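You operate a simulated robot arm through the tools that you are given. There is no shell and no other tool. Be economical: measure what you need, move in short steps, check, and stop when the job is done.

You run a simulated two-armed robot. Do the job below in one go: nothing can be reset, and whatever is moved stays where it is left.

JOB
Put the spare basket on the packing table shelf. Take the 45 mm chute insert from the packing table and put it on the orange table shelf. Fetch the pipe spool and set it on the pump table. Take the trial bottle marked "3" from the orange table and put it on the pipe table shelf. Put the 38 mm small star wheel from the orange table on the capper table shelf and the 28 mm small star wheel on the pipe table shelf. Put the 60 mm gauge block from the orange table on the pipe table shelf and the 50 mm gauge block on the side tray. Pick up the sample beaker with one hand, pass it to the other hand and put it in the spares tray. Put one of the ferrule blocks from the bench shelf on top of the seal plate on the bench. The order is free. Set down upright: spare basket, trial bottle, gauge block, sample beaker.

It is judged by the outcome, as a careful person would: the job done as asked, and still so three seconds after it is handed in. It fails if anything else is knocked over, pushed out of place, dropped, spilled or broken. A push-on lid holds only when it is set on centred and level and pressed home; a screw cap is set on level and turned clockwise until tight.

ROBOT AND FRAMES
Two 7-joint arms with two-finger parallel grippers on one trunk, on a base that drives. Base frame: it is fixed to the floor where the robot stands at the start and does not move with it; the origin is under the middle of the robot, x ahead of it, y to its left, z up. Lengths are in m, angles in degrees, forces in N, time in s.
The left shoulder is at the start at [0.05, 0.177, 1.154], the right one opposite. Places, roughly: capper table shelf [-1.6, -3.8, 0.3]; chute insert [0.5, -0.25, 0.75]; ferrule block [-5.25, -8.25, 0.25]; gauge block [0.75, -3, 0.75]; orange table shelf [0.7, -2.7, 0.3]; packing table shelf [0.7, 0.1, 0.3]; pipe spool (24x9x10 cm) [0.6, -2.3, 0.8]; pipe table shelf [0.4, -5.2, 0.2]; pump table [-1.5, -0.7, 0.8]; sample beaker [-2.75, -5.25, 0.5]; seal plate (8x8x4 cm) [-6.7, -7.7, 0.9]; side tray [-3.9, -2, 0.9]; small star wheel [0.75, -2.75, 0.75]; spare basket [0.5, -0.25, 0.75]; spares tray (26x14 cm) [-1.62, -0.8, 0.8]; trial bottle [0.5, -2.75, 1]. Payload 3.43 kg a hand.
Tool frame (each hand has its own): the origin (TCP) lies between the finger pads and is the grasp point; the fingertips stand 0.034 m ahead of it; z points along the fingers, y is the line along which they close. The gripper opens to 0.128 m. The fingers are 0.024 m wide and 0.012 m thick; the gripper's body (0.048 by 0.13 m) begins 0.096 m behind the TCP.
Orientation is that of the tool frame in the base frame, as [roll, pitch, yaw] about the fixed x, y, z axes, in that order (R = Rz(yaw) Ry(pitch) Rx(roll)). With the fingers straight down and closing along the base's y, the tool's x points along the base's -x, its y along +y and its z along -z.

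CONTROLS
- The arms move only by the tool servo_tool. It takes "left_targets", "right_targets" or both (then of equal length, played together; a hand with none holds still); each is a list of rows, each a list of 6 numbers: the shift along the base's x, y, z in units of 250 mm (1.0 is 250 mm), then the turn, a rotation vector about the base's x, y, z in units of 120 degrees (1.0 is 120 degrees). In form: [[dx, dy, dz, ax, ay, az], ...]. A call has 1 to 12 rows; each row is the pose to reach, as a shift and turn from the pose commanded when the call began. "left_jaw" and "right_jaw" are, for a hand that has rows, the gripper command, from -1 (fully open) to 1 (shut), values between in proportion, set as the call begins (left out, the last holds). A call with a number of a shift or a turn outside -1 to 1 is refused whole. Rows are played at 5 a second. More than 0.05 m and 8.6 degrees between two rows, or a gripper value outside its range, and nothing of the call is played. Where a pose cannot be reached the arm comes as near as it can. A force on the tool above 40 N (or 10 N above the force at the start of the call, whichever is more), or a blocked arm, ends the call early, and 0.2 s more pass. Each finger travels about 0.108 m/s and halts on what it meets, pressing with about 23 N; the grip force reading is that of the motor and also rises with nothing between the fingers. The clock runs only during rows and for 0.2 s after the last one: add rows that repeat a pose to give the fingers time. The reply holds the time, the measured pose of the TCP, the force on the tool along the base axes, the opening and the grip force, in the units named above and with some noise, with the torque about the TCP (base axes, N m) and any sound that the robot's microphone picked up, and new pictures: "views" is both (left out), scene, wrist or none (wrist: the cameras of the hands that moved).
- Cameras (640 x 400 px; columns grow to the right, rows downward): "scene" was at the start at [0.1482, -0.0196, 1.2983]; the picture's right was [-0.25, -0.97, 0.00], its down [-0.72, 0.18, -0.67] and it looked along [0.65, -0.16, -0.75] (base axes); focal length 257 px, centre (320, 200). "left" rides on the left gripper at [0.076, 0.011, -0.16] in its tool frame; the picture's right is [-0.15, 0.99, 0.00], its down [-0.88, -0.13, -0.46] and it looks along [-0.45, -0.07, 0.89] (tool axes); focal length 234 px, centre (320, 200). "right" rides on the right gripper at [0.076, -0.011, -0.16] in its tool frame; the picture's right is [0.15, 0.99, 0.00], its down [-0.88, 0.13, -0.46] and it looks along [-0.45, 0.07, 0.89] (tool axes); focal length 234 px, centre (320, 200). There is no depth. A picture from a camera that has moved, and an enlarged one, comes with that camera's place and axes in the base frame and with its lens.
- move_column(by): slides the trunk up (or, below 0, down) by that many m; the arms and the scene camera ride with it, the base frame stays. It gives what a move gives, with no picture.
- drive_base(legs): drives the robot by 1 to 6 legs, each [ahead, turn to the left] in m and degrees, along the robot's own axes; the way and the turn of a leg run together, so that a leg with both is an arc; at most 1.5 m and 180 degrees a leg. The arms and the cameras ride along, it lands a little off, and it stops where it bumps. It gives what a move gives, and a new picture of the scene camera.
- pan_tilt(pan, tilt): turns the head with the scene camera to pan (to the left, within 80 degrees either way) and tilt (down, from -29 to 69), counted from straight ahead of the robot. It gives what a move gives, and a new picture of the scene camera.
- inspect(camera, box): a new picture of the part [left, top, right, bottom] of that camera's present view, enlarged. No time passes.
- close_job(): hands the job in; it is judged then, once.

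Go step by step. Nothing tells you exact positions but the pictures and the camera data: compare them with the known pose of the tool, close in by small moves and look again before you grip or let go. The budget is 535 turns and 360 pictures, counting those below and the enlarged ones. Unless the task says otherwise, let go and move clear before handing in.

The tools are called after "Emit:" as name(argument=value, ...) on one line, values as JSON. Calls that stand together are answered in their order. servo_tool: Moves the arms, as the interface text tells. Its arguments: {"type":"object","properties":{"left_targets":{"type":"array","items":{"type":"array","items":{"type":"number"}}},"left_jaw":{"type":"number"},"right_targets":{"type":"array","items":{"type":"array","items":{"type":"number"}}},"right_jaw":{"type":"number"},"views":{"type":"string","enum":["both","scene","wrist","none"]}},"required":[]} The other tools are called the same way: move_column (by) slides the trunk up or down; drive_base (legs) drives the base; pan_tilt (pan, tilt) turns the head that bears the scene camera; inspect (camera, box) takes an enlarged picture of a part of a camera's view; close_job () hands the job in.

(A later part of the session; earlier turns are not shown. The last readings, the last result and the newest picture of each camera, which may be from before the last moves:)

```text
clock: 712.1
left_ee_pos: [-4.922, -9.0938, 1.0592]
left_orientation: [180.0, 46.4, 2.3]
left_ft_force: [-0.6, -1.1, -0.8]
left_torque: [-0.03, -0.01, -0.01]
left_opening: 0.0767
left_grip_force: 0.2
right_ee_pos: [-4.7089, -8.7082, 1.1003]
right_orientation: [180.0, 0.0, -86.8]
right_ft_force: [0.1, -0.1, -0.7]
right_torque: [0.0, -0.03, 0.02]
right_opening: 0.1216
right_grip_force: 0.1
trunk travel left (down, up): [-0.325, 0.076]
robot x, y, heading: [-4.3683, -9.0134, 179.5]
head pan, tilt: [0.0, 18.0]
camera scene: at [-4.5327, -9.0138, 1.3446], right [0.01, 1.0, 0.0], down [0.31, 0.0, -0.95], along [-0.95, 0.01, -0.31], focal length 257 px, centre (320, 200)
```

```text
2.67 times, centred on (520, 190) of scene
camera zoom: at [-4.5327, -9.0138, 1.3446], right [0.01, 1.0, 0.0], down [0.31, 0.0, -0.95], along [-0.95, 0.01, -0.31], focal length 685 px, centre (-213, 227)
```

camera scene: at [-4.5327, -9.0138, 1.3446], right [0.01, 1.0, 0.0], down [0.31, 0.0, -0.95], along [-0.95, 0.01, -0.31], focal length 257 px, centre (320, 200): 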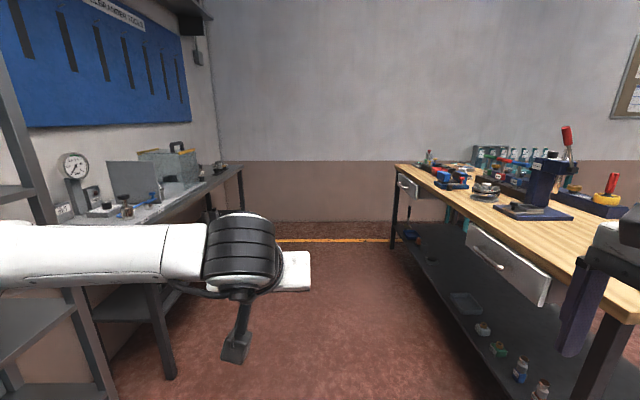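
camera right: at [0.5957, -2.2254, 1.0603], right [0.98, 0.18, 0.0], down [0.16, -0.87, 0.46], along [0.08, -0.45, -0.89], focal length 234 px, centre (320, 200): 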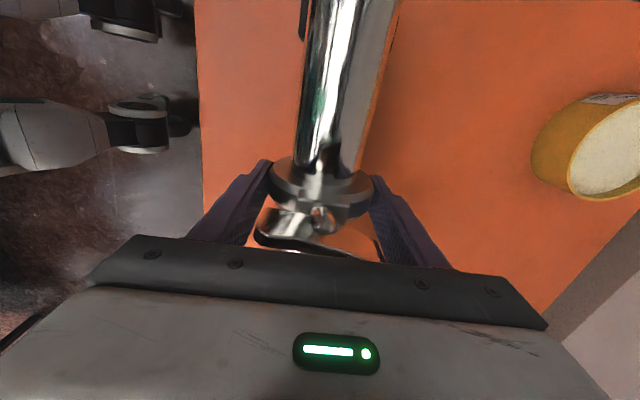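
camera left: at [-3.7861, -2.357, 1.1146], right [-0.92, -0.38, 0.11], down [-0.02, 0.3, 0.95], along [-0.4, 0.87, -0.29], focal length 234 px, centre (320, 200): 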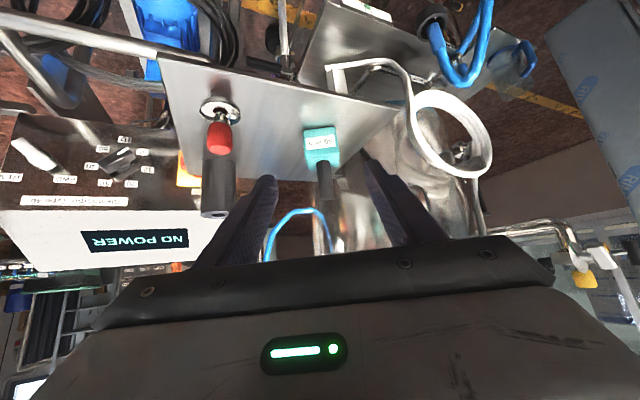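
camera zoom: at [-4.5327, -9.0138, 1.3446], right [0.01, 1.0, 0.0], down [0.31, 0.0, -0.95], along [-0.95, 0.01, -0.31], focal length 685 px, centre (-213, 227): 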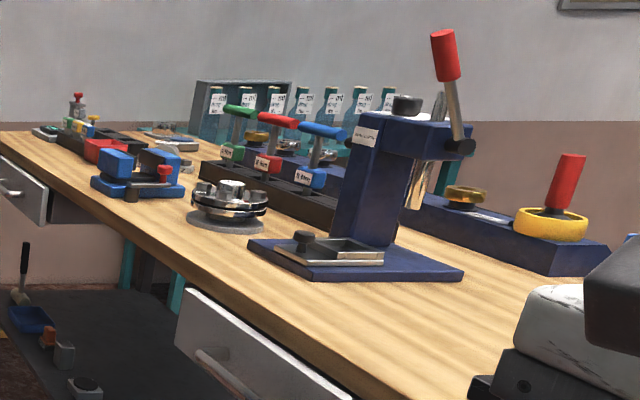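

Along the bench's back edge I see four small parts: orange and blue ones (tall) and green and white ones (low), all marked. I drive along the aisle and face the shelf to read them.

Emit:
drive_base(legs=[[0, -7], [0.98, 0], [0, -82]])

Emit:
pan_tilt(pan=0, tilt=50)

```text
clock: 721.2
left_ee_pos: [-5.4228, -8.3335, 1.0589]
left_orientation: [180.0, 46.3, -86.9]
left_ft_force: [0.3, -0.1, -0.1]
left_torque: [0.02, 0.01, -0.01]
left_opening: 0.0768
left_grip_force: 0.0
right_ee_pos: [-5.0349, -8.5435, 1.1004]
right_orientation: [-180.0, 0.1, -176.2]
right_ft_force: [0.4, -0.3, -0.6]
right_torque: [0.01, 0.0, 0.01]
right_opening: 0.1217
right_grip_force: 0.2
trunk travel left (down, up): [-0.325, 0.076]
robot x, y, heading: [-5.3366, -8.8858, 90.3]
head pan, tilt: [0.0, 18.0]
camera scene: at [-5.3361, -8.7202, 1.3446], right [1.0, 0.0, 0.0], down [0.0, -0.31, -0.95], along [0.0, 0.95, -0.31], focal length 257 px, centre (320, 200)
```

scene: 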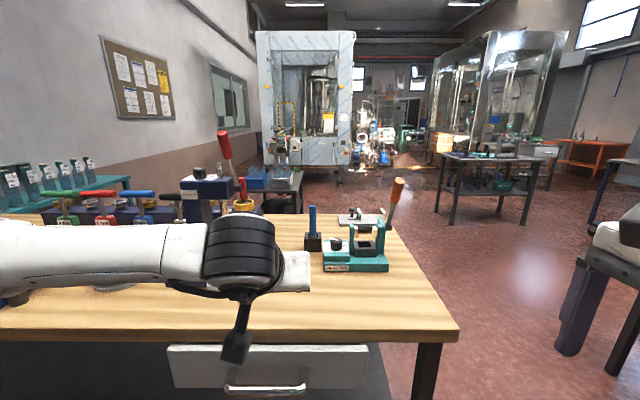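

```text
clock: 722.2
left_ee_pos: [-5.423, -8.3333, 1.0585]
left_orientation: [-180.0, 46.4, -87.0]
left_ft_force: [-0.4, 0.5, 0.0]
left_torque: [0.01, -0.03, -0.02]
left_opening: 0.0769
left_grip_force: 0.1
right_ee_pos: [-5.0353, -8.5433, 1.1007]
right_orientation: [-179.9, 0.1, -176.3]
right_ft_force: [-0.3, -0.5, -0.3]
right_torque: [-0.03, -0.01, -0.01]
right_opening: 0.1216
right_grip_force: 0.0
trunk travel left (down, up): [-0.325, 0.076]
robot x, y, heading: [-5.3366, -8.885, 90.2]
head pan, tilt: [0.0, 50.0]
camera scene: at [-5.3362, -8.7364, 1.2958], right [1.0, 0.0, 0.0], down [0.0, -0.77, -0.64], along [0.0, 0.64, -0.77], focal length 257 px, centre (320, 200)
```

scene: 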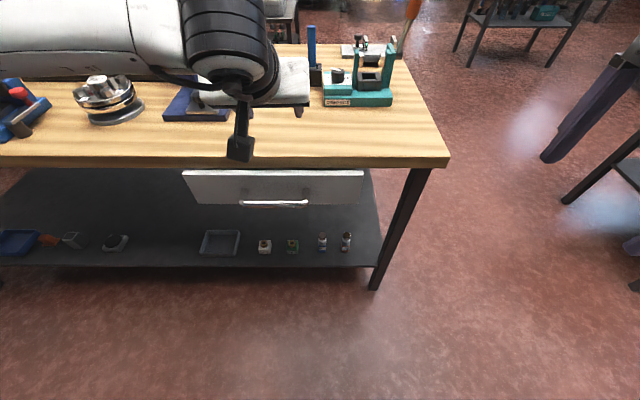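

Emit:
inspect(camera="scene", box=[240, 215, 370, 275])

```text
4.92 times, centred on (305, 245) of scene
camera zoom: at [-5.3362, -8.7364, 1.2958], right [1.0, 0.0, 0.0], down [0.0, -0.77, -0.64], along [0.0, 0.64, -0.77], focal length 1265 px, centre (394, -22)
```

zoom: 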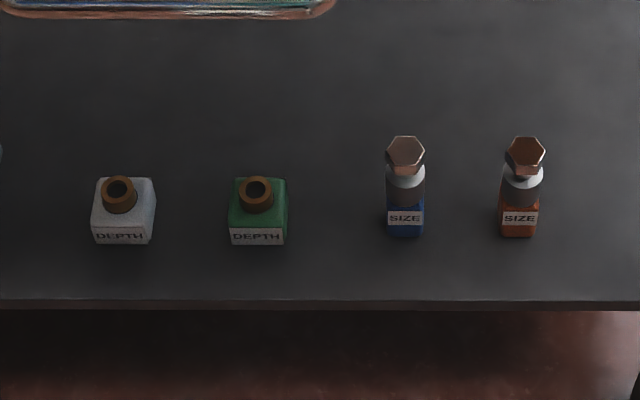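

The marked pairs are "DEPTH" (boxes with rings) and "SIZE" (coloured blocks with a collar and hex head); the SIZE pair's position matches the given ferrule block position. I'll take the blue one at (-5.326, -8.165). I back off and lower.

Emit:
drive_base(legs=[[-0.15, 0]])

Emit:
move_column(by=-0.325)

Emit:
servo_tool(left_targets=[[0.06, 0.02, -0.18, 0, 0, 0], [0.12, 0.04, -0.36, 0, 0, 0], [0.2, 0.06, -0.54, 0, 0, 0], [0.28, 0.08, -0.7, 0, 0, 0], [0.34, 0.1, -0.86, 0, 0, 0], [0.39, 0.12, -1.0, 0, 0, 0], [0.39, 0.12, -1.0, 0, 0, 0]], views="none")

Emit:
servo_tool(left_targets=[[0, 0.04, -0.12, 0, 0, 0], [0, 0.1, -0.24, 0, 0, 0], [0, 0.16, -0.36, 0, 0, 0], [0, 0.16, -0.4, 0, 0, 0]], views="both")

```text
clock: 723.6
left_ee_pos: [-5.4227, -8.4867, 1.059]
left_orientation: [180.0, 46.4, -86.9]
left_ft_force: [-0.3, 0.1, 1.2]
left_torque: [0.02, 0.0, 0.02]
left_opening: 0.0767
left_grip_force: 0.0
right_ee_pos: [-5.0355, -8.696, 1.102]
right_orientation: [180.0, 0.1, -176.1]
right_ft_force: [0.0, 0.3, -0.2]
right_torque: [0.02, 0.01, 0.01]
right_opening: 0.1216
right_grip_force: 0.0
trunk travel left (down, up): [-0.325, 0.076]
robot x, y, heading: [-5.3373, -9.0385, 90.7]
head pan, tilt: [0.0, 50.0]
camera scene: at [-5.3356, -8.8892, 1.2959], right [1.0, 0.01, 0.0], down [0.01, -0.77, -0.64], along [0.0, 0.64, -0.77], focal length 257 px, centre (320, 200)
```

scene: 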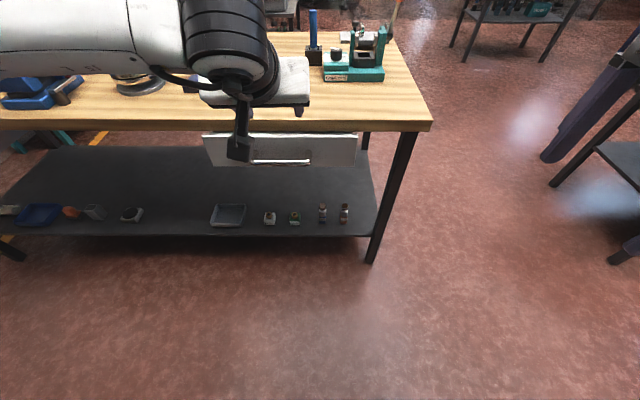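

```text
clock: 726.8
left_ee_pos: [-5.422, -8.4848, 0.734]
left_orientation: [179.9, 46.3, -86.9]
left_ft_force: [0.3, 0.5, -0.9]
left_torque: [0.01, 0.0, -0.03]
left_opening: 0.0767
left_grip_force: 0.0
right_ee_pos: [-5.0352, -8.6955, 0.7759]
right_orientation: [-180.0, 0.1, -176.1]
right_ft_force: [0.1, -0.2, 0.1]
right_torque: [0.01, -0.01, -0.04]
right_opening: 0.1217
right_grip_force: 0.0
trunk travel left (down, up): [0.0, 0.401]
robot x, y, heading: [-5.3373, -9.0343, 90.3]
head pan, tilt: [0.0, 50.0]
```

```text
clock: 728.4
left_ee_pos: [-5.327, -8.455, 0.4827]
left_orientation: [-179.9, 46.4, -86.9]
left_ft_force: [0.1, 0.1, 0.5]
left_torque: [-0.01, -0.03, -0.01]
left_opening: 0.0767
left_grip_force: 0.1
right_ee_pos: [-5.0349, -8.6953, 0.7761]
right_orientation: [180.0, 0.1, -176.1]
right_ft_force: [-0.1, -0.4, -0.2]
right_torque: [-0.01, 0.0, 0.01]
right_opening: 0.1216
right_grip_force: 0.1
trunk travel left (down, up): [0.0, 0.401]
robot x, y, heading: [-5.3346, -9.0357, 90.3]
head pan, tilt: [0.0, 50.0]
```

```text
clock: 729.4
left_ee_pos: [-5.3262, -8.4145, 0.3834]
left_orientation: [-180.0, 46.3, -86.9]
left_ft_force: [0.2, -0.5, 0.8]
left_torque: [0.02, 0.03, 0.01]
left_opening: 0.0765
left_grip_force: 0.0
right_ee_pos: [-5.0339, -8.6953, 0.7764]
right_orientation: [-180.0, 0.1, -176.1]
right_ft_force: [-0.4, -0.2, 1.4]
right_torque: [0.0, -0.01, 0.0]
right_opening: 0.1215
right_grip_force: 0.0
trunk travel left (down, up): [0.0, 0.401]
robot x, y, heading: [-5.3367, -9.034, 90.1]
head pan, tilt: [0.0, 50.0]
camera scene: at [-5.3356, -8.8884, 0.9708], right [1.0, 0.01, 0.0], down [0.01, -0.77, -0.64], along [0.0, 0.64, -0.77], focal length 257 px, centre (320, 200)
camera left: at [-5.3282, -8.5835, 0.4385], right [-0.99, 0.05, 0.11], down [0.11, 0.28, 0.95], along [0.02, 0.96, -0.29], focal length 234 px, centre (320, 200)
```

scene: 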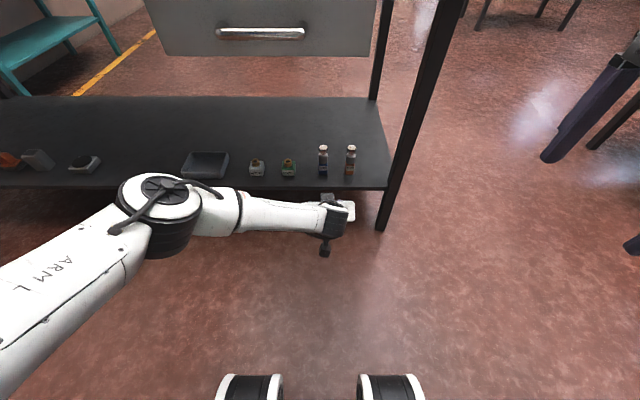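
left: 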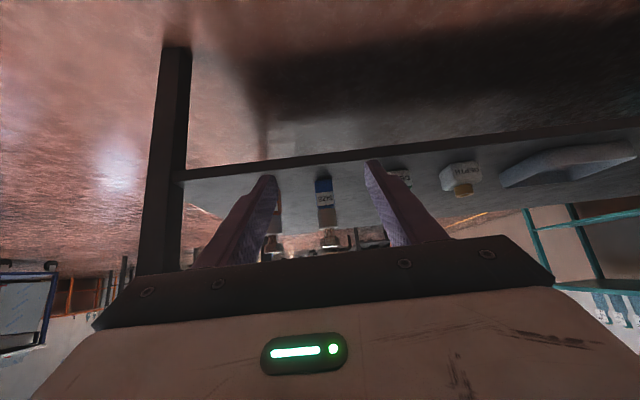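

Emit:
drive_base(legs=[[0.16, 0]])

Emit:
servo_tool(left_targets=[[-0.01, 0, -0.1, 0, 0, 0], [-0.01, 0.04, -0.2, 0, 0, 0], [-0.01, 0.06, -0.22, 0, 0, 0]], views="wrist")

```text
clock: 730.8
left_ee_pos: [-5.3255, -8.2566, 0.3843]
left_orientation: [-179.9, 46.3, -87.0]
left_ft_force: [0.4, 0.4, 0.0]
left_torque: [-0.02, -0.01, 0.01]
left_opening: 0.0768
left_grip_force: 0.0
right_ee_pos: [-5.0353, -8.5367, 0.7755]
right_orientation: [-179.9, 0.1, -176.2]
right_ft_force: [0.5, 0.5, -0.2]
right_torque: [0.01, -0.01, 0.02]
right_opening: 0.1216
right_grip_force: 0.0
trunk travel left (down, up): [0.0, 0.401]
robot x, y, heading: [-5.3384, -8.8769, 90.3]
head pan, tilt: [0.0, 50.0]
camera scene: at [-5.3362, -8.7292, 0.9708], right [1.0, 0.0, 0.0], down [0.0, -0.77, -0.64], along [0.0, 0.64, -0.77], focal length 257 px, centre (320, 200)
```

scene: 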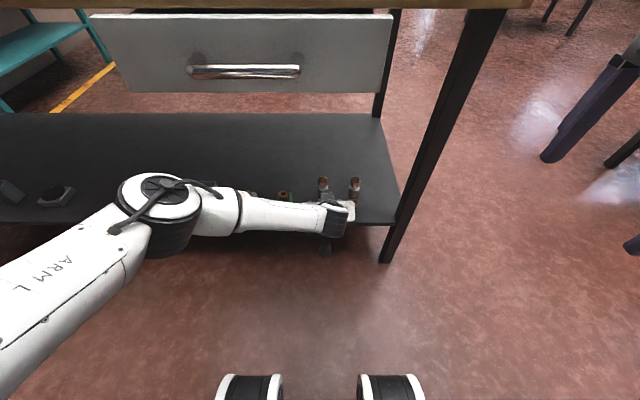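

```text
clock: 731.6
left_ee_pos: [-5.3279, -8.2417, 0.3283]
left_orientation: [180.0, 46.4, -87.1]
left_ft_force: [0.2, -0.6, -0.5]
left_torque: [0.02, 0.01, 0.02]
left_opening: 0.0766
left_grip_force: 0.1
right_ee_pos: [-5.0341, -8.5364, 0.7757]
right_orientation: [-179.9, 0.1, -176.2]
right_ft_force: [0.7, -0.2, 0.3]
right_torque: [0.04, 0.0, 0.04]
right_opening: 0.1214
right_grip_force: 0.1
trunk travel left (down, up): [0.0, 0.401]
robot x, y, heading: [-5.3391, -8.878, 90.4]
head pan, tilt: [0.0, 50.0]
camera left: at [-5.3304, -8.4096, 0.3838], right [-0.99, 0.05, 0.11], down [0.12, 0.28, 0.95], along [0.02, 0.96, -0.29], focal length 234 px, centre (320, 200)
```

left: 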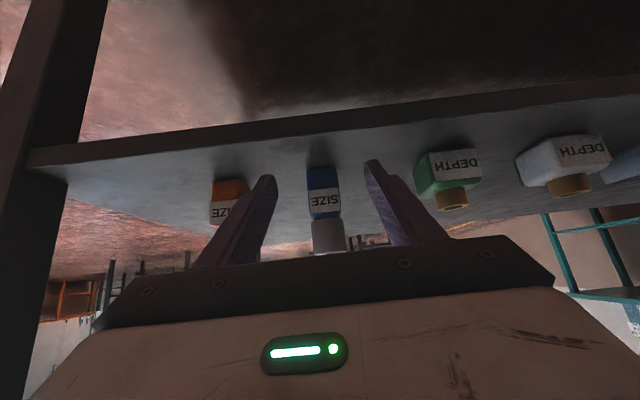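

Emit:
servo_tool(left_targets=[[-0.004, 0.08, 0, 0, 0, 0], [-0.006, 0.16, 0, 0, 0, 0], [-0.008, 0.22, 0.0, 0, 0, 0], [-0.008, 0.22, 0.0, 0, 0, 0]], views="wrist")

```text
clock: 732.8
left_ee_pos: [-5.3886, -8.1927, 0.3355]
left_orientation: [176.5, 47.1, -85.9]
left_ft_force: [-0.7, 1.0, -0.2]
left_torque: [-0.02, 0.02, 0.01]
left_opening: 0.0766
left_grip_force: 0.0
left hand out of reach, approached as far as the arm can: row 2, 3, 4
right_ee_pos: [-5.0351, -8.5369, 0.7763]
right_orientation: [180.0, 0.1, -176.2]
right_ft_force: [0.3, -0.8, 0.2]
right_torque: [0.03, 0.01, -0.03]
right_opening: 0.1216
right_grip_force: 0.1
trunk travel left (down, up): [0.0, 0.401]
robot x, y, heading: [-5.3391, -8.8718, 90.4]
head pan, tilt: [0.0, 50.0]
stopped in row 4 (left hand): the arm was blocked; the commanded pose is now the measured one
camera left: at [-5.3769, -8.3606, 0.3889], right [-0.99, -0.02, 0.15], down [0.14, 0.28, 0.95], along [-0.06, 0.96, -0.28], focal length 234 px, centre (320, 200)
```

left: 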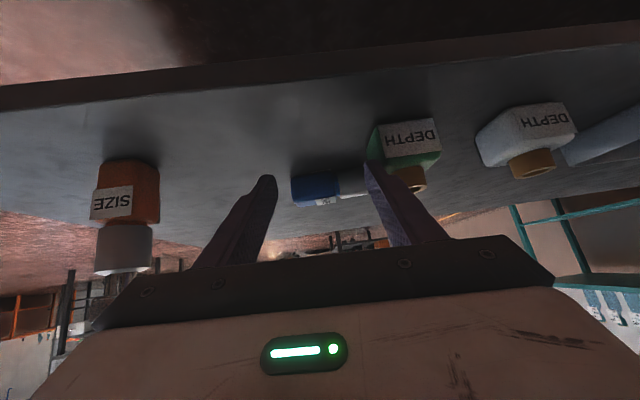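

The arm hit its reach limit, swung sideways and tipped the blue block over (the one I am to move). I back straight out and look.

Emit:
servo_tool(left_targets=[[0, -0.06, 0.01, 0, 0, 0], [0, -0.14, 0.03, 0, 0, 0], [0, -0.26, 0.08, 0, 0, 0], [0.1, -0.4, 0.14, 0.015, 0, 0]], views="wrist")

Emit:
inspect(camera="scene", box=[230, 150, 390, 250])

```text
clock: 733.8
left_ee_pos: [-5.3608, -8.2939, 0.3691]
left_orientation: [177.1, 48.9, -85.6]
left_ft_force: [-0.6, 0.1, -0.2]
left_torque: [0.04, -0.01, 0.0]
left_opening: 0.0769
left_grip_force: 0.0
right_ee_pos: [-5.0344, -8.5361, 0.775]
right_orientation: [180.0, 0.0, -176.1]
right_ft_force: [0.0, 0.7, 0.1]
right_torque: [-0.03, 0.01, -0.01]
right_opening: 0.1214
right_grip_force: 0.1
trunk travel left (down, up): [0.0, 0.401]
robot x, y, heading: [-5.3373, -8.8751, 90.1]
head pan, tilt: [0.0, 50.0]
camera left: at [-5.3505, -8.4635, 0.4175], right [-0.99, -0.02, 0.14], down [0.14, 0.25, 0.96], along [-0.05, 0.97, -0.25], focal length 234 px, centre (320, 200)
```

left: 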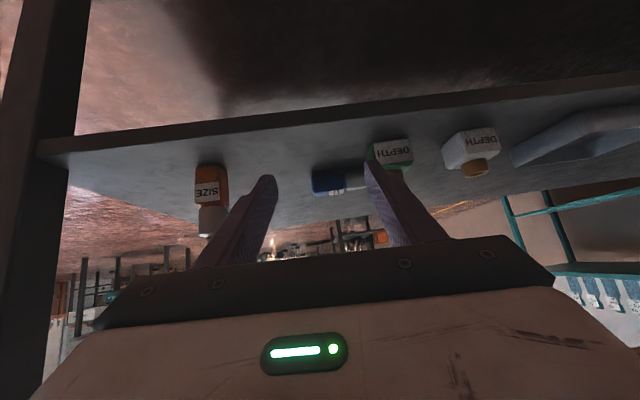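

```text
4.00 times, centred on (310, 200) of scene
camera zoom: at [-5.3362, -8.7291, 0.9708], right [1.0, 0.0, 0.0], down [0.0, -0.77, -0.64], along [0.0, 0.64, -0.77], focal length 1028 px, centre (360, 200)
```

zoom: 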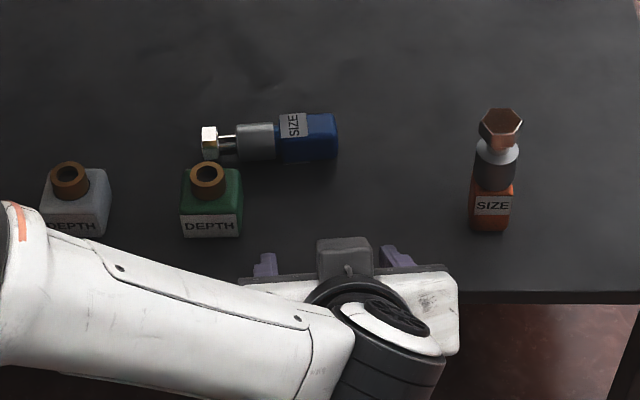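

The blue block lies behind the green one, head toward -x. I'll hook its base end with closed fingertips and draw it toward the front so it turns end-on; first I straighten and raise the left hand, and tuck the right away.

Emit:
servo_tool(left_targets=[[0, -0.02, 0.05, -0.01, -0.006, -0.015], [-0.01, -0.03, 0.11, -0.022, -0.012, -0.03], [-0.03, -0.03, 0.2, -0.0325, -0.017, -0.045], [-0.03, -0.03, 0.2, -0.0325, -0.017, -0.045], [-0.03, -0.03, 0.2, -0.0325, -0.017, -0.045]], right_targets=[[0.06, -0.06, 0, 0, 0, 0], [0.12, -0.12, 0, 0, 0, 0], [0.2, -0.2, 0, 0, 0, 0], [0.28, -0.28, 0, 0, 0, 0], [0.28, -0.28, 0, 0, 0, 0]], left_jaw=1, views="none")

Emit:
drive_base(legs=[[0.18, 0]])

```text
clock: 735.0
left_ee_pos: [-5.3677, -8.3021, 0.4194]
left_orientation: [179.7, 44.8, -89.2]
left_ft_force: [0.1, -0.5, 0.5]
left_torque: [0.0, -0.03, -0.04]
left_opening: 0.0001
left_grip_force: 23.1
right_ee_pos: [-4.9684, -8.6011, 0.7742]
right_orientation: [180.0, 0.1, -176.2]
right_ft_force: [0.2, 0.3, -0.2]
right_torque: [-0.02, 0.01, 0.02]
right_opening: 0.1217
right_grip_force: 0.0
right hand out of reach, approached as far as the arm can: row 4, 5
trunk travel left (down, up): [0.0, 0.401]
robot x, y, heading: [-5.3347, -8.8776, 90.4]
head pan, tilt: [0.0, 50.0]
```

```text
clock: 736.5
left_ee_pos: [-5.368, -8.1245, 0.4204]
left_orientation: [179.6, 44.8, -89.1]
left_ft_force: [0.2, -0.9, -1.0]
left_torque: [-0.01, -0.03, -0.01]
left_opening: 0.0001
left_grip_force: 23.3
right_ee_pos: [-4.9704, -8.4247, 0.7753]
right_orientation: [-180.0, 0.1, -176.3]
right_ft_force: [-0.6, 0.7, 0.1]
right_torque: [-0.01, 0.0, 0.03]
right_opening: 0.1215
right_grip_force: 0.0
trunk travel left (down, up): [0.0, 0.401]
robot x, y, heading: [-5.3406, -8.7001, 90.5]
head pan, tilt: [0.0, 50.0]
camera scene: at [-5.3373, -8.5524, 0.9708], right [1.0, 0.01, 0.0], down [0.0, -0.77, -0.64], along [0.0, 0.64, -0.77], focal length 257 px, centre (320, 200)
```

scene: 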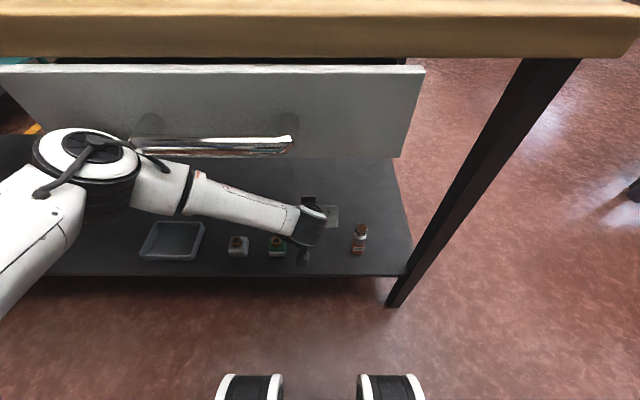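

Emit:
servo_tool(left_targets=[[0, 0.08, 0.0, 0, 0, 0], [0, 0.12, -0.04, 0, 0, 0]], views="wrist")

```text
clock: 737.1
left_ee_pos: [-5.3685, -8.0946, 0.4105]
left_orientation: [179.8, 44.8, -89.1]
left_ft_force: [0.2, -0.4, 0.0]
left_torque: [-0.02, 0.0, 0.01]
left_opening: 0.0
left_grip_force: 22.8
right_ee_pos: [-4.9713, -8.424, 0.7755]
right_orientation: [-179.9, 0.2, -176.2]
right_ft_force: [-0.3, -0.2, 1.2]
right_torque: [0.02, 0.01, -0.03]
right_opening: 0.1216
right_grip_force: 0.1
trunk travel left (down, up): [0.0, 0.401]
robot x, y, heading: [-5.3398, -8.6982, 90.2]
head pan, tilt: [0.0, 50.0]
camera left: at [-5.3757, -8.2612, 0.4699], right [-0.99, 0.08, 0.11], down [0.13, 0.31, 0.94], along [0.05, 0.95, -0.31], focal length 234 px, centre (320, 200)
```

left: 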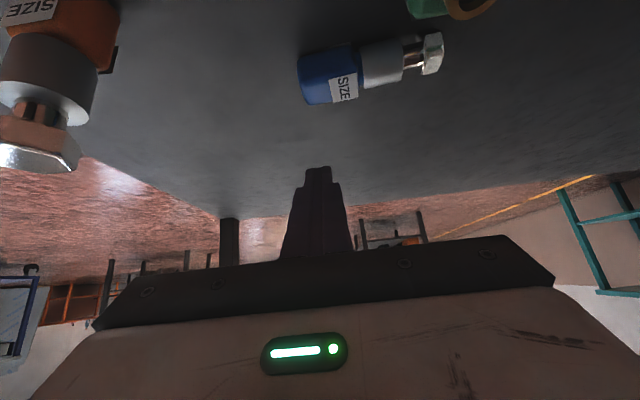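

The block's base is at (-5.387, -8.092), lying along x. I move a little closer, lower the closed fingertips behind its base end, and draw it forward.

Emit:
drive_base(legs=[[0.05, 0]])

Emit:
servo_tool(left_targets=[[0, 0.0, -0.1, 0, 0, 0], [0, 0.0, -0.2, 0, 0, 0], [0, 0.0, -0.3, 0, 0, 0], [0, 0.0, -0.36, 0, 0, 0], [0, 0.0, -0.36, 0, 0, 0]], views="wrist")

```text
clock: 737.9
left_ee_pos: [-5.3681, -8.0907, 0.4033]
left_orientation: [179.5, 43.9, -89.5]
left_ft_force: [0.9, 0.4, -0.3]
left_torque: [0.01, 0.0, 0.02]
left_opening: 0.0
left_grip_force: 22.5
right_ee_pos: [-4.9713, -8.4115, 0.7751]
right_orientation: [179.9, 0.2, -176.0]
right_ft_force: [0.0, -1.2, -0.3]
right_torque: [0.05, 0.01, 0.02]
right_opening: 0.1214
right_grip_force: 0.0
trunk travel left (down, up): [0.0, 0.401]
robot x, y, heading: [-5.3349, -8.6857, 90.8]
head pan, tilt: [0.0, 50.0]
stopped in leg 1: the robot was blocked; the commanded pose is now the measured one
camera scene: at [-5.338, -8.5411, 0.9715], right [1.0, 0.01, 0.0], down [0.01, -0.76, -0.65], along [-0.01, 0.65, -0.76], focal length 257 px, centre (320, 200)
```

scene: 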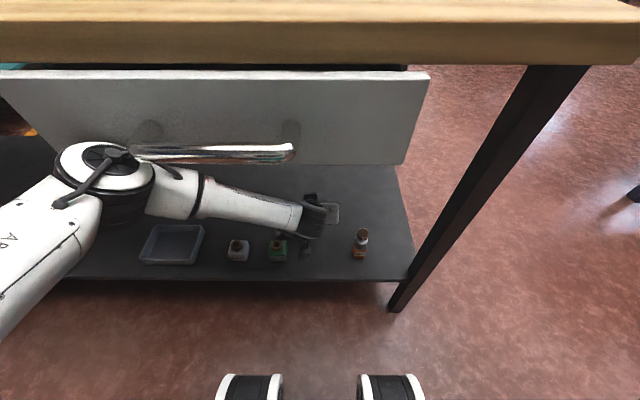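

```text
clock: 739.0
left_ee_pos: [-5.3637, -8.091, 0.312]
left_orientation: [179.8, 43.8, -89.5]
left_ft_force: [-2.8, -13.4, 18.8]
left_torque: [-0.15, 0.12, 0.08]
left_opening: 0.0
left_grip_force: 22.2
right_ee_pos: [-4.9715, -8.4105, 0.775]
right_orientation: [-180.0, 0.3, -176.0]
right_ft_force: [0.0, -0.6, -0.5]
right_torque: [-0.02, 0.0, 0.01]
right_opening: 0.1217
right_grip_force: 0.0
trunk travel left (down, up): [0.0, 0.401]
robot x, y, heading: [-5.3363, -8.686, 90.3]
head pan, tilt: [0.0, 50.0]
stopped in row 5 (left hand): the force on the tool passed its limit (the readings are from after the stop); the commanded pose is now the measured one
camera left: at [-5.3736, -8.2573, 0.3759], right [-0.99, 0.09, 0.1], down [0.13, 0.32, 0.94], along [0.06, 0.94, -0.33], focal length 234 px, centre (320, 200)
```

left: 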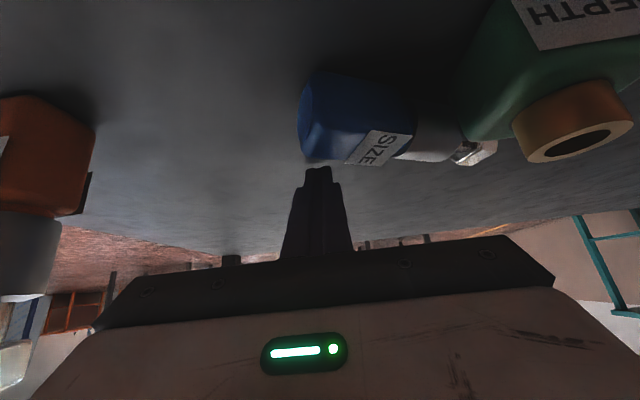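

The fingertip is behind the base and it has already begun to turn. I ease up slightly and draw it toward the front.

Emit:
servo_tool(left_targets=[[0, -0.01, 0.012, 0, 0, 0], [0, -0.06, 0.012, 0, 0, 0], [0, -0.12, 0.012, 0, 0, 0], [0, -0.18, 0.012, 0, 0, 0], [0, -0.24, 0.012, 0, 0, 0]], views="wrist")

```text
clock: 740.2
left_ee_pos: [-5.3647, -8.1539, 0.3126]
left_orientation: [179.8, 43.4, -89.6]
left_ft_force: [0.0, 1.0, 0.9]
left_torque: [0.03, -0.03, -0.01]
left_opening: 0.0
left_grip_force: 23.2
right_ee_pos: [-4.97, -8.4082, 0.7749]
right_orientation: [-179.8, 0.1, -176.0]
right_ft_force: [0.6, -0.1, -0.3]
right_torque: [0.02, -0.01, 0.01]
right_opening: 0.1214
right_grip_force: 0.1
trunk travel left (down, up): [0.0, 0.401]
robot x, y, heading: [-5.3374, -8.6859, 90.4]
head pan, tilt: [0.0, 50.0]
camera left: at [-5.3738, -8.3175, 0.3767], right [-0.99, 0.1, 0.1], down [0.13, 0.33, 0.94], along [0.06, 0.94, -0.34], focal length 234 px, centre (320, 200)
```

left: 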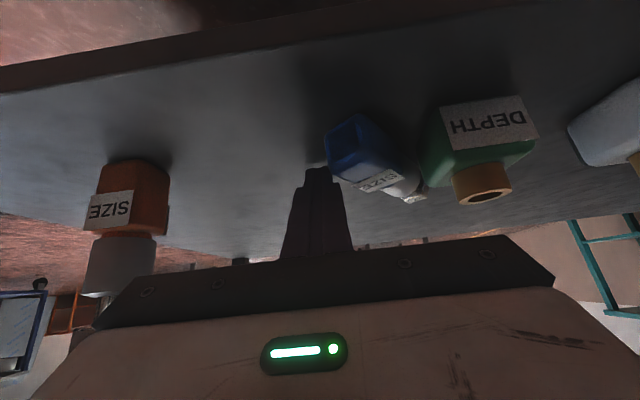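

The block has turned end-on nicely but lies close to the green one. I lift over and nudge its head side toward +x to open a gap.

Emit:
servo_tool(left_targets=[[0, 0, 0.16, 0, 0, 0], [0, 0.04, 0.34, 0, 0, 0], [-0.12, 0.1, 0.36, 0, 0, 0], [-0.28, 0.16, 0.36, 0, 0, 0], [-0.44, 0.2, 0.36, 0, 0, 0], [-0.53, 0.2, 0.36, 0, 0, 0], [-0.53, 0.2, 0.2, 0, 0, 0], [-0.53, 0.2, 0.06, 0, 0, 0], [-0.53, 0.2, 0.02, 0, 0, 0]], views="wrist")

```text
clock: 742.2
left_ee_pos: [-5.499, -8.1031, 0.3169]
left_orientation: [179.7, 43.5, -89.6]
left_ft_force: [-0.2, -0.5, -0.2]
left_torque: [0.02, -0.01, -0.03]
left_opening: 0.0
left_grip_force: 23.1
right_ee_pos: [-4.9718, -8.4081, 0.7744]
right_orientation: [-179.8, 0.3, -175.9]
right_ft_force: [0.8, 0.0, 0.4]
right_torque: [-0.02, -0.01, 0.03]
right_opening: 0.1217
right_grip_force: 0.1
trunk travel left (down, up): [0.0, 0.401]
robot x, y, heading: [-5.3388, -8.6865, 90.5]
head pan, tilt: [0.0, 50.0]
camera left: at [-5.5071, -8.2676, 0.3808], right [-0.99, 0.1, 0.1], down [0.13, 0.33, 0.94], along [0.06, 0.94, -0.33], focal length 234 px, centre (320, 200)
```

left: 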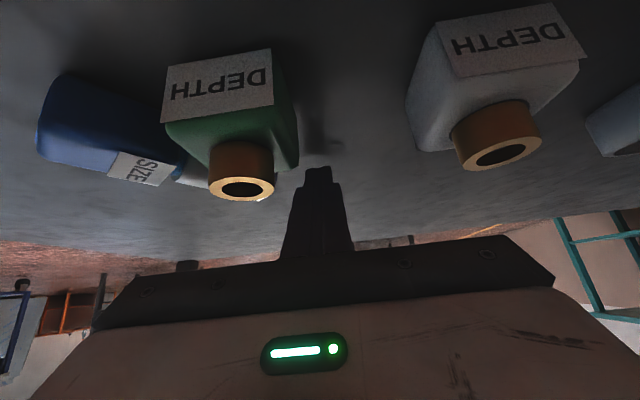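

Emit:
servo_tool(left_targets=[[0.06, 0, 0, 0, 0, 0], [0.12, 0, 0, 0, 0, 0], [0.18, 0, 0, 0, 0, 0], [0.24, 0, 0, 0, 0, 0], [0.3, 0, 0, 0, 0, 0], [0.36, 0, 0, 0, 0, 0]], views="wrist")

```text
clock: 743.6
left_ee_pos: [-5.4075, -8.1031, 0.3181]
left_orientation: [179.7, 43.5, -89.7]
left_ft_force: [-0.5, -0.2, 0.4]
left_torque: [0.01, 0.0, -0.02]
left_opening: 0.0001
left_grip_force: 23.0
right_ee_pos: [-4.971, -8.4083, 0.7727]
right_orientation: [-179.9, 0.2, -175.9]
right_ft_force: [-0.3, -0.4, 0.2]
right_torque: [0.05, -0.01, -0.02]
right_opening: 0.1215
right_grip_force: 0.0
trunk travel left (down, up): [0.0, 0.401]
robot x, y, heading: [-5.3407, -8.6847, 90.7]
head pan, tilt: [0.0, 50.0]
camera left: at [-5.4162, -8.2678, 0.381], right [-0.99, 0.1, 0.1], down [0.13, 0.33, 0.94], along [0.06, 0.94, -0.34], focal length 234 px, centre (320, 200)
```

left: 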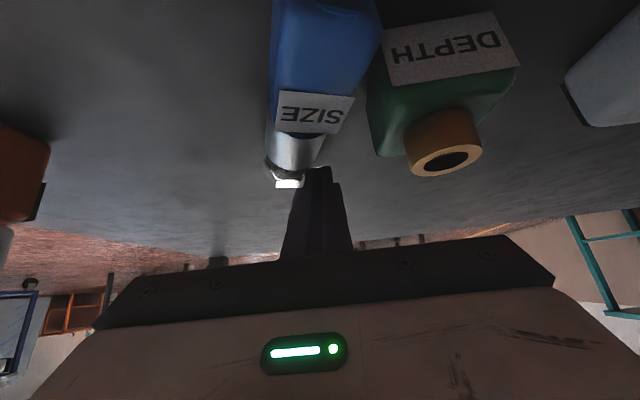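

The gap is opening at the head. I nudge it 2.5 cm more, then raise, turn the hand along the block and open for a grip on the collar.

Emit:
servo_tool(left_targets=[[0.04, 0, 0, 0, 0, 0], [0.08, 0, 0, 0, 0, 0], [0.11, 0, 0, 0, 0, 0], [0.09, 0, 0.04, 0, 0, 0], [0.06, -0.02, 0.2, 0, 0, -0.03], [0.06, -0.1, 0.36, 0, 0, -0.09], [0.06, -0.16, 0.4, 0, 0, -0.15], [0.06, -0.2, 0.4, 0, 0, -0.21], [0.06, -0.2, 0.4, 0, 0, -0.25]], views="wrist")

```text
clock: 745.6
left_ee_pos: [-5.3912, -8.1541, 0.4191]
left_orientation: [179.6, 43.6, -119.9]
left_ft_force: [0.2, -0.7, 0.8]
left_torque: [0.03, 0.03, 0.01]
left_opening: 0.0
left_grip_force: 23.3
right_ee_pos: [-4.9699, -8.4085, 0.7749]
right_orientation: [-179.8, 0.2, -175.9]
right_ft_force: [-0.3, -0.9, -0.3]
right_torque: [0.0, 0.01, 0.05]
right_opening: 0.1219
right_grip_force: 0.0
trunk travel left (down, up): [0.0, 0.401]
robot x, y, heading: [-5.3402, -8.6863, 90.9]
head pan, tilt: [0.0, 50.0]
camera left: at [-5.4825, -8.2906, 0.4827], right [-0.81, 0.58, 0.11], down [0.28, 0.22, 0.94], along [0.52, 0.79, -0.33], focal length 234 px, centre (320, 200)
```

left: 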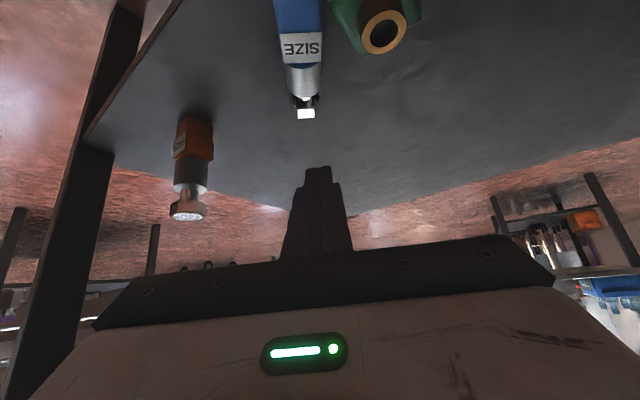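

The block is now aligned with the hand. I open the fingers slightly, turn 8°, and lower around the collar.

Emit:
servo_tool(left_targets=[[0.02, 0.006, 0, 0, 0, 0.03], [0.037, 0.014, -0.1, 0, 0, 0.067], [0.037, 0.014, -0.24, 0, 0, 0.067], [0.037, 0.014, -0.24, 0, 0, 0.067]], left_jaw=0.18, views="wrist")

```text
clock: 746.6
left_ee_pos: [-5.3924, -8.1472, 0.4034]
left_orientation: [179.7, 43.4, -113.1]
left_ft_force: [0.0, -1.0, 0.5]
left_torque: [0.0, 0.0, 0.03]
left_opening: 0.0527
left_grip_force: 0.1
left hand out of reach, approached as far as the arm can: row 2, 3, 4
right_ee_pos: [-4.9712, -8.4089, 0.773]
right_orientation: [-179.8, 0.2, -176.0]
right_ft_force: [0.2, 0.3, -0.5]
right_torque: [0.03, -0.02, -0.01]
right_opening: 0.1218
right_grip_force: 0.0
trunk travel left (down, up): [0.0, 0.401]
robot x, y, heading: [-5.337, -8.6903, 90.5]
head pan, tilt: [0.0, 50.0]
camera left: at [-5.467, -8.293, 0.4666], right [-0.87, 0.48, 0.1], down [0.25, 0.25, 0.94], along [0.42, 0.84, -0.34], focal length 234 px, centre (320, 200)
```

left: 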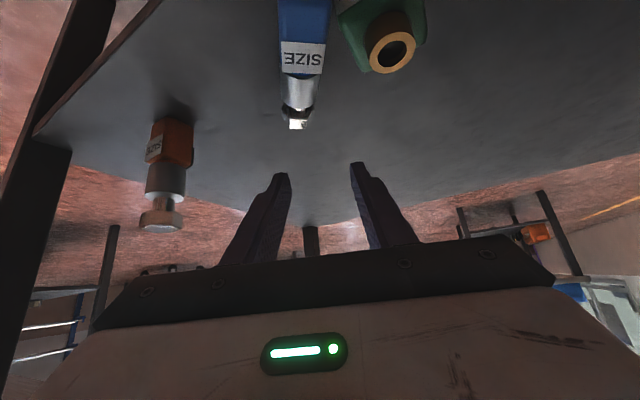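

Emit:
drive_base(legs=[[-0.07, 0]])

Emit:
servo_tool(left_targets=[[0.02, 0.13, 0, 0, 0, 0], [0.04, 0.27, -0.06, 0, 0, 0], [0.04, 0.27, -0.16, 0, 0, 0], [0.04, 0.27, -0.2, 0, 0, 0]], views="wrist")

```text
clock: 747.6
left_ee_pos: [-5.3923, -8.2154, 0.402]
left_orientation: [179.7, 43.3, -113.0]
left_ft_force: [0.4, -0.3, 0.0]
left_torque: [-0.02, 0.0, 0.04]
left_opening: 0.0527
left_grip_force: 0.0
right_ee_pos: [-4.9706, -8.4789, 0.775]
right_orientation: [-179.9, 0.2, -176.0]
right_ft_force: [0.5, -0.5, -0.1]
right_torque: [-0.03, 0.01, 0.04]
right_opening: 0.1215
right_grip_force: 0.0
trunk travel left (down, up): [0.0, 0.401]
robot x, y, heading: [-5.3356, -8.7489, 90.8]
head pan, tilt: [0.0, 50.0]
camera scene: at [-5.3374, -8.6086, 0.9708], right [1.0, 0.01, 0.0], down [0.01, -0.77, -0.64], along [-0.01, 0.64, -0.77], focal length 257 px, centre (320, 200)
```

scene: 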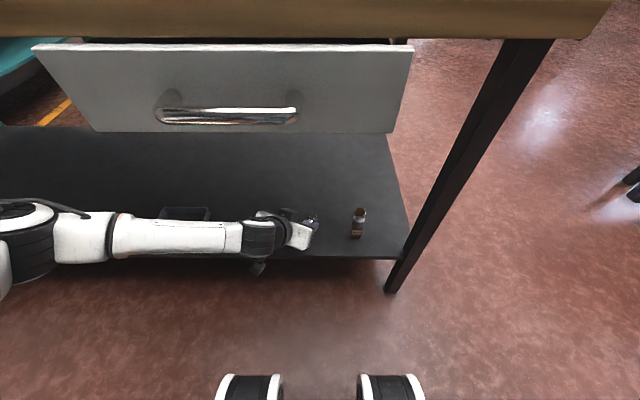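

```text
clock: 748.6
left_ee_pos: [-5.3829, -8.1479, 0.3516]
left_orientation: [179.8, 43.2, -113.1]
left_ft_force: [-0.3, 0.6, -0.1]
left_torque: [0.05, 0.0, 0.0]
left_opening: 0.0526
left_grip_force: 0.0
right_ee_pos: [-4.9704, -8.4778, 0.7733]
right_orientation: [-179.9, 0.1, -176.1]
right_ft_force: [-0.7, -0.5, 0.3]
right_torque: [-0.01, -0.01, -0.02]
right_opening: 0.1216
right_grip_force: 0.0
trunk travel left (down, up): [0.0, 0.401]
robot x, y, heading: [-5.3344, -8.7565, 90.7]
head pan, tilt: [0.0, 50.0]
camera left: at [-5.456, -8.2954, 0.4155], right [-0.87, 0.48, 0.1], down [0.25, 0.25, 0.94], along [0.43, 0.84, -0.34], focal length 234 px, centre (320, 200)
```

left: 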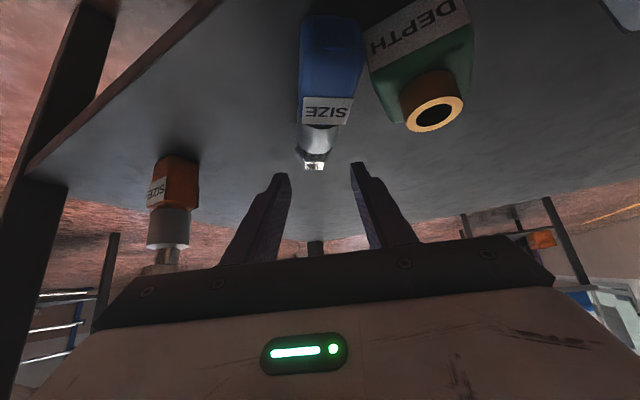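

Emit:
servo_tool(left_targets=[[0.004, 0.006, -0.06, 0, 0, 0], [0.004, 0.006, -0.11, 0, 0, 0], [0.004, 0.006, -0.134, 0, 0, 0], [0.004, 0.006, -0.134, 0, 0, 0]], views="wrist")

```text
clock: 749.6
left_ee_pos: [-5.3805, -8.1467, 0.3197]
left_orientation: [179.8, 43.3, -113.0]
left_ft_force: [0.6, 0.6, 0.3]
left_torque: [-0.01, 0.0, -0.01]
left_opening: 0.0523
left_grip_force: 0.1
right_ee_pos: [-4.9704, -8.4787, 0.7749]
right_orientation: [-179.8, 0.2, -176.1]
right_ft_force: [0.5, 0.7, 0.1]
right_torque: [0.03, 0.02, 0.02]
right_opening: 0.1217
right_grip_force: 0.0
trunk travel left (down, up): [0.0, 0.401]
robot x, y, heading: [-5.3378, -8.7583, 90.7]
head pan, tilt: [0.0, 50.0]
camera left: at [-5.4544, -8.2939, 0.3831], right [-0.87, 0.48, 0.1], down [0.25, 0.25, 0.94], along [0.43, 0.84, -0.34], focal length 234 px, centre (320, 200)
```

left: 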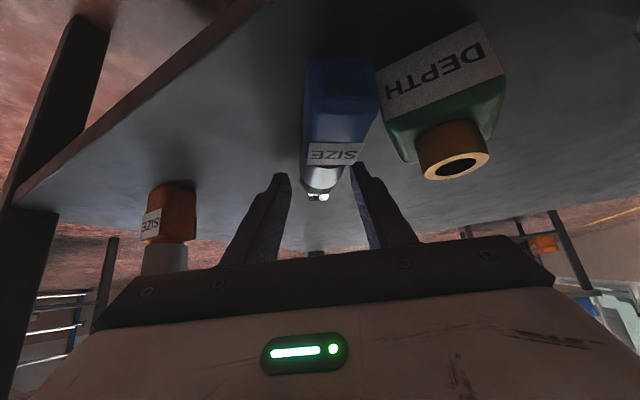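

Emit:
servo_tool(left_targets=[[0.012, 0.03, -0.006, 0, 0, 0], [0.012, 0.03, -0.006, 0, 0, 0], [0.012, 0.03, -0.006, 0, 0, 0], [0.012, 0.03, -0.006, 0, 0, 0]], left_jaw=1, views="none")

Emit:
servo_tool(left_targets=[[0, 0, 0.06, 0, 0, 0], [0, 0, 0.14, 0, 0, 0], [0, 0, 0.22, 0, 0, 0]], views="wrist")

```text
clock: 750.6
left_ee_pos: [-5.377, -8.139, 0.318]
left_orientation: [179.9, 43.3, -113.1]
left_ft_force: [-0.1, -1.1, 5.9]
left_torque: [-0.08, -0.03, 0.05]
left_opening: 0.0334
left_grip_force: 23.4
right_ee_pos: [-4.9706, -8.4796, 0.7747]
right_orientation: [-179.9, 0.1, -176.1]
right_ft_force: [-0.5, 0.4, 0.3]
right_torque: [-0.02, 0.0, -0.02]
right_opening: 0.1217
right_grip_force: 0.0
trunk travel left (down, up): [0.0, 0.401]
robot x, y, heading: [-5.3384, -8.7511, 90.5]
head pan, tilt: [0.0, 50.0]
```

```text
clock: 751.4
left_ee_pos: [-5.3781, -8.1393, 0.3743]
left_orientation: [179.6, 43.3, -113.2]
left_ft_force: [1.3, 0.0, -1.5]
left_torque: [0.01, 0.0, 0.01]
left_opening: 0.0331
left_grip_force: 23.2
right_ee_pos: [-4.9708, -8.4788, 0.7736]
right_orientation: [-179.8, 0.3, -176.1]
right_ft_force: [0.6, 0.1, -0.7]
right_torque: [-0.03, 0.0, -0.01]
right_opening: 0.1211
right_grip_force: 0.1
trunk travel left (down, up): [0.0, 0.401]
robot x, y, heading: [-5.3391, -8.7551, 90.6]
head pan, tilt: [0.0, 50.0]
camera left: at [-5.4521, -8.2859, 0.4382], right [-0.87, 0.48, 0.1], down [0.25, 0.25, 0.94], along [0.43, 0.84, -0.34], focal length 234 px, centre (320, 200)
```

left: 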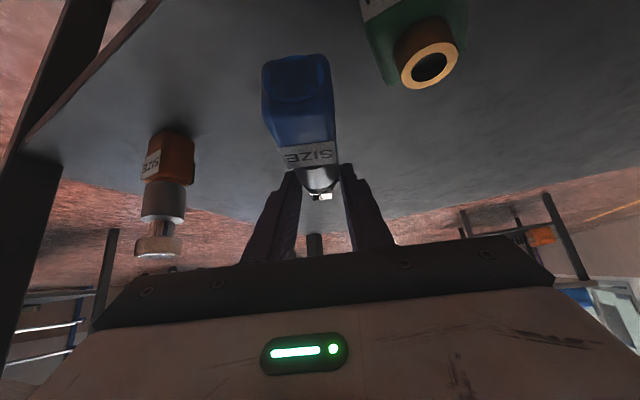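

The blue block is gripped by its collar. I draw it out, raise the trunk and drive around to the bench's north side to the seal plate.

Emit:
servo_tool(left_targets=[[0, -0.1, 0.1, 0, 0, 0], [0, -0.26, 0.16, 0, 0, 0], [0.02, -0.42, 0.2, 0, 0, 0], [0.04, -0.58, 0.24, 0, 0, 0]], views="none")

Emit:
drive_base(legs=[[-0.28, 0]])

Emit:
move_column(by=0.325)

Emit:
servo_tool(left_targets=[[-0.04, 0.02, 0.16, 0, 0, 0], [-0.08, 0.02, 0.32, 0, 0, 0], [-0.12, 0.02, 0.48, 0, 0, 0], [-0.16, 0.02, 0.64, 0, 0, 0], [-0.2, 0.02, 0.8, 0, 0, 0], [-0.2, 0.02, 0.96, 0, 0, 0]], views="none")

```text
clock: 752.4
left_ee_pos: [-5.3747, -8.2469, 0.4226]
left_orientation: [179.6, 43.2, -113.1]
left_ft_force: [-0.2, 0.5, -1.1]
left_torque: [0.06, -0.01, 0.01]
left_opening: 0.0333
left_grip_force: 23.7
left hand out of reach, approached as far as the arm can: row 4
right_ee_pos: [-4.9707, -8.4782, 0.7735]
right_orientation: [-179.8, 0.1, -176.0]
right_ft_force: [0.6, 0.9, -0.1]
right_torque: [0.03, 0.02, 0.0]
right_opening: 0.1216
right_grip_force: 0.1
trunk travel left (down, up): [0.0, 0.401]
robot x, y, heading: [-5.3396, -8.7583, 90.9]
head pan, tilt: [0.0, 50.0]
```

```text
clock: 754.4
left_ee_pos: [-5.3718, -8.5301, 0.4221]
left_orientation: [179.6, 43.2, -113.0]
left_ft_force: [0.2, 0.0, -1.0]
left_torque: [0.02, -0.03, 0.02]
left_opening: 0.0334
left_grip_force: 22.8
right_ee_pos: [-4.9667, -8.7642, 0.7748]
right_orientation: [-179.9, 0.2, -176.1]
right_ft_force: [-0.4, -0.5, 0.2]
right_torque: [0.0, -0.02, 0.02]
right_opening: 0.1214
right_grip_force: 0.2
trunk travel left (down, up): [0.0, 0.401]
robot x, y, heading: [-5.3383, -9.0401, 90.6]
head pan, tilt: [0.0, 50.0]
camera scene: at [-5.3345, -8.8936, 0.9707], right [1.0, 0.01, 0.0], down [0.01, -0.77, -0.64], along [-0.01, 0.64, -0.77], focal length 257 px, centre (320, 200)
```

scene: 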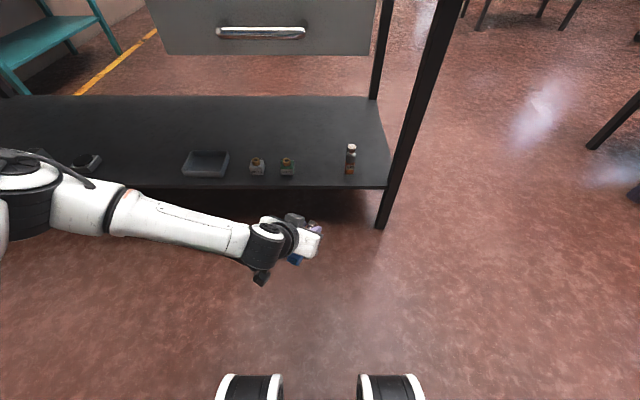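

```text
clock: 757.6
left_ee_pos: [-5.3725, -8.5294, 0.7477]
left_orientation: [179.7, 43.3, -113.1]
left_ft_force: [0.0, -0.3, -2.4]
left_torque: [0.04, -0.02, -0.02]
left_opening: 0.0334
left_grip_force: 22.8
right_ee_pos: [-4.9671, -8.7651, 1.0993]
right_orientation: [-179.9, 0.3, -176.1]
right_ft_force: [-0.3, 0.0, 0.4]
right_torque: [0.06, 0.0, -0.01]
right_opening: 0.1218
right_grip_force: 0.0
trunk travel left (down, up): [-0.325, 0.076]
robot x, y, heading: [-5.3371, -9.0395, 90.4]
head pan, tilt: [0.0, 50.0]
```

```text
clock: 759.0
left_ee_pos: [-5.422, -8.5267, 0.987]
left_orientation: [179.7, 43.1, -113.2]
left_ft_force: [-0.4, 0.3, -1.9]
left_torque: [0.01, -0.02, 0.02]
left_opening: 0.0331
left_grip_force: 23.1
right_ee_pos: [-4.9677, -8.7634, 1.099]
right_orientation: [-179.9, 0.2, -176.1]
right_ft_force: [0.5, 0.5, -0.1]
right_torque: [0.01, -0.01, 0.0]
right_opening: 0.1213
right_grip_force: 0.0
trunk travel left (down, up): [-0.325, 0.076]
robot x, y, heading: [-5.3376, -9.042, 90.4]
head pan, tilt: [0.0, 50.0]
```

Emit:
drive_base(legs=[[0, -90], [1.08, 0], [0, 90], [1.5, 0], [0.6, 0], [0, 90]])

Emit:
drive_base(legs=[[1.5, 0], [0.75, 0], [0, 75]])

```text
clock: 786.2
left_ee_pos: [-4.7559, -7.0044, 0.9872]
left_orientation: [179.7, 43.2, -22.6]
left_ft_force: [-0.8, 0.3, -1.2]
left_torque: [0.02, 0.02, -0.02]
left_opening: 0.0333
left_grip_force: 23.0
right_ee_pos: [-4.5203, -6.5467, 1.0984]
right_orientation: [-179.9, 0.3, -85.6]
right_ft_force: [-0.2, -0.4, 0.9]
right_torque: [0.0, -0.01, 0.0]
right_opening: 0.1215
right_grip_force: 0.0
trunk travel left (down, up): [-0.325, 0.076]
robot x, y, heading: [-4.2416, -6.9145, -178.9]
head pan, tilt: [0.0, 50.0]
camera scene: at [-4.3865, -6.9156, 1.2958], right [-0.02, 1.0, 0.0], down [0.77, 0.01, -0.64], along [-0.64, -0.01, -0.77], focal length 257 px, centre (320, 200)
```

scene: 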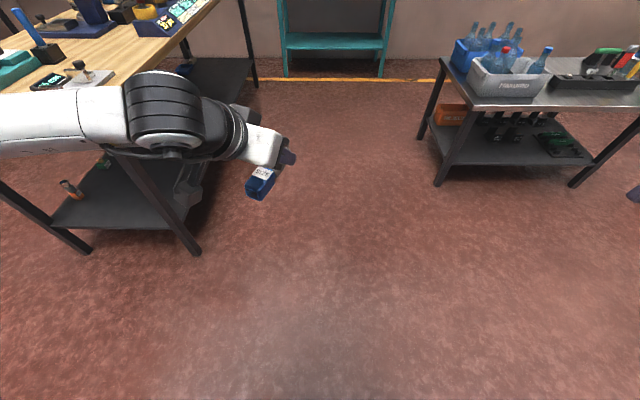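

```text
clock: 800.5
left_ee_pos: [-6.5297, -7.448, 0.9868]
left_orientation: [179.8, 43.2, 51.8]
left_ft_force: [-0.1, -0.3, -1.0]
left_torque: [-0.05, 0.04, 0.04]
left_opening: 0.0333
left_grip_force: 23.6
right_ee_pos: [-6.9071, -7.0985, 1.0997]
right_orientation: [-179.9, 0.1, -11.3]
right_ft_force: [0.0, 0.7, -0.9]
right_torque: [-0.04, -0.02, -0.01]
right_opening: 0.1217
right_grip_force: 0.0
trunk travel left (down, up): [-0.325, 0.076]
robot x, y, heading: [-6.4815, -6.929, -104.5]
head pan, tilt: [0.0, 50.0]
camera scene: at [-6.5146, -7.0708, 1.2958], right [-0.97, 0.25, 0.0], down [0.19, 0.74, -0.64], along [-0.16, -0.62, -0.77], focal length 257 px, centre (320, 200)
```

scene: 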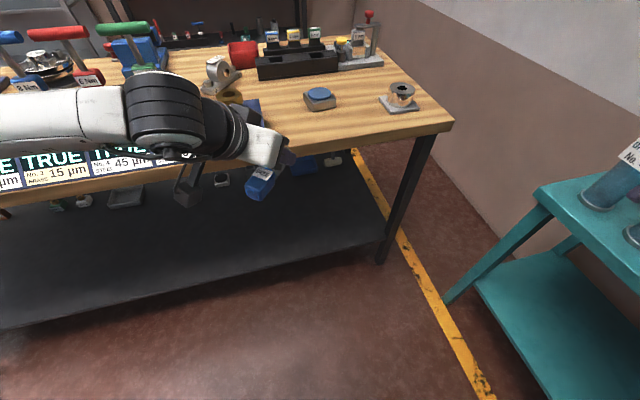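

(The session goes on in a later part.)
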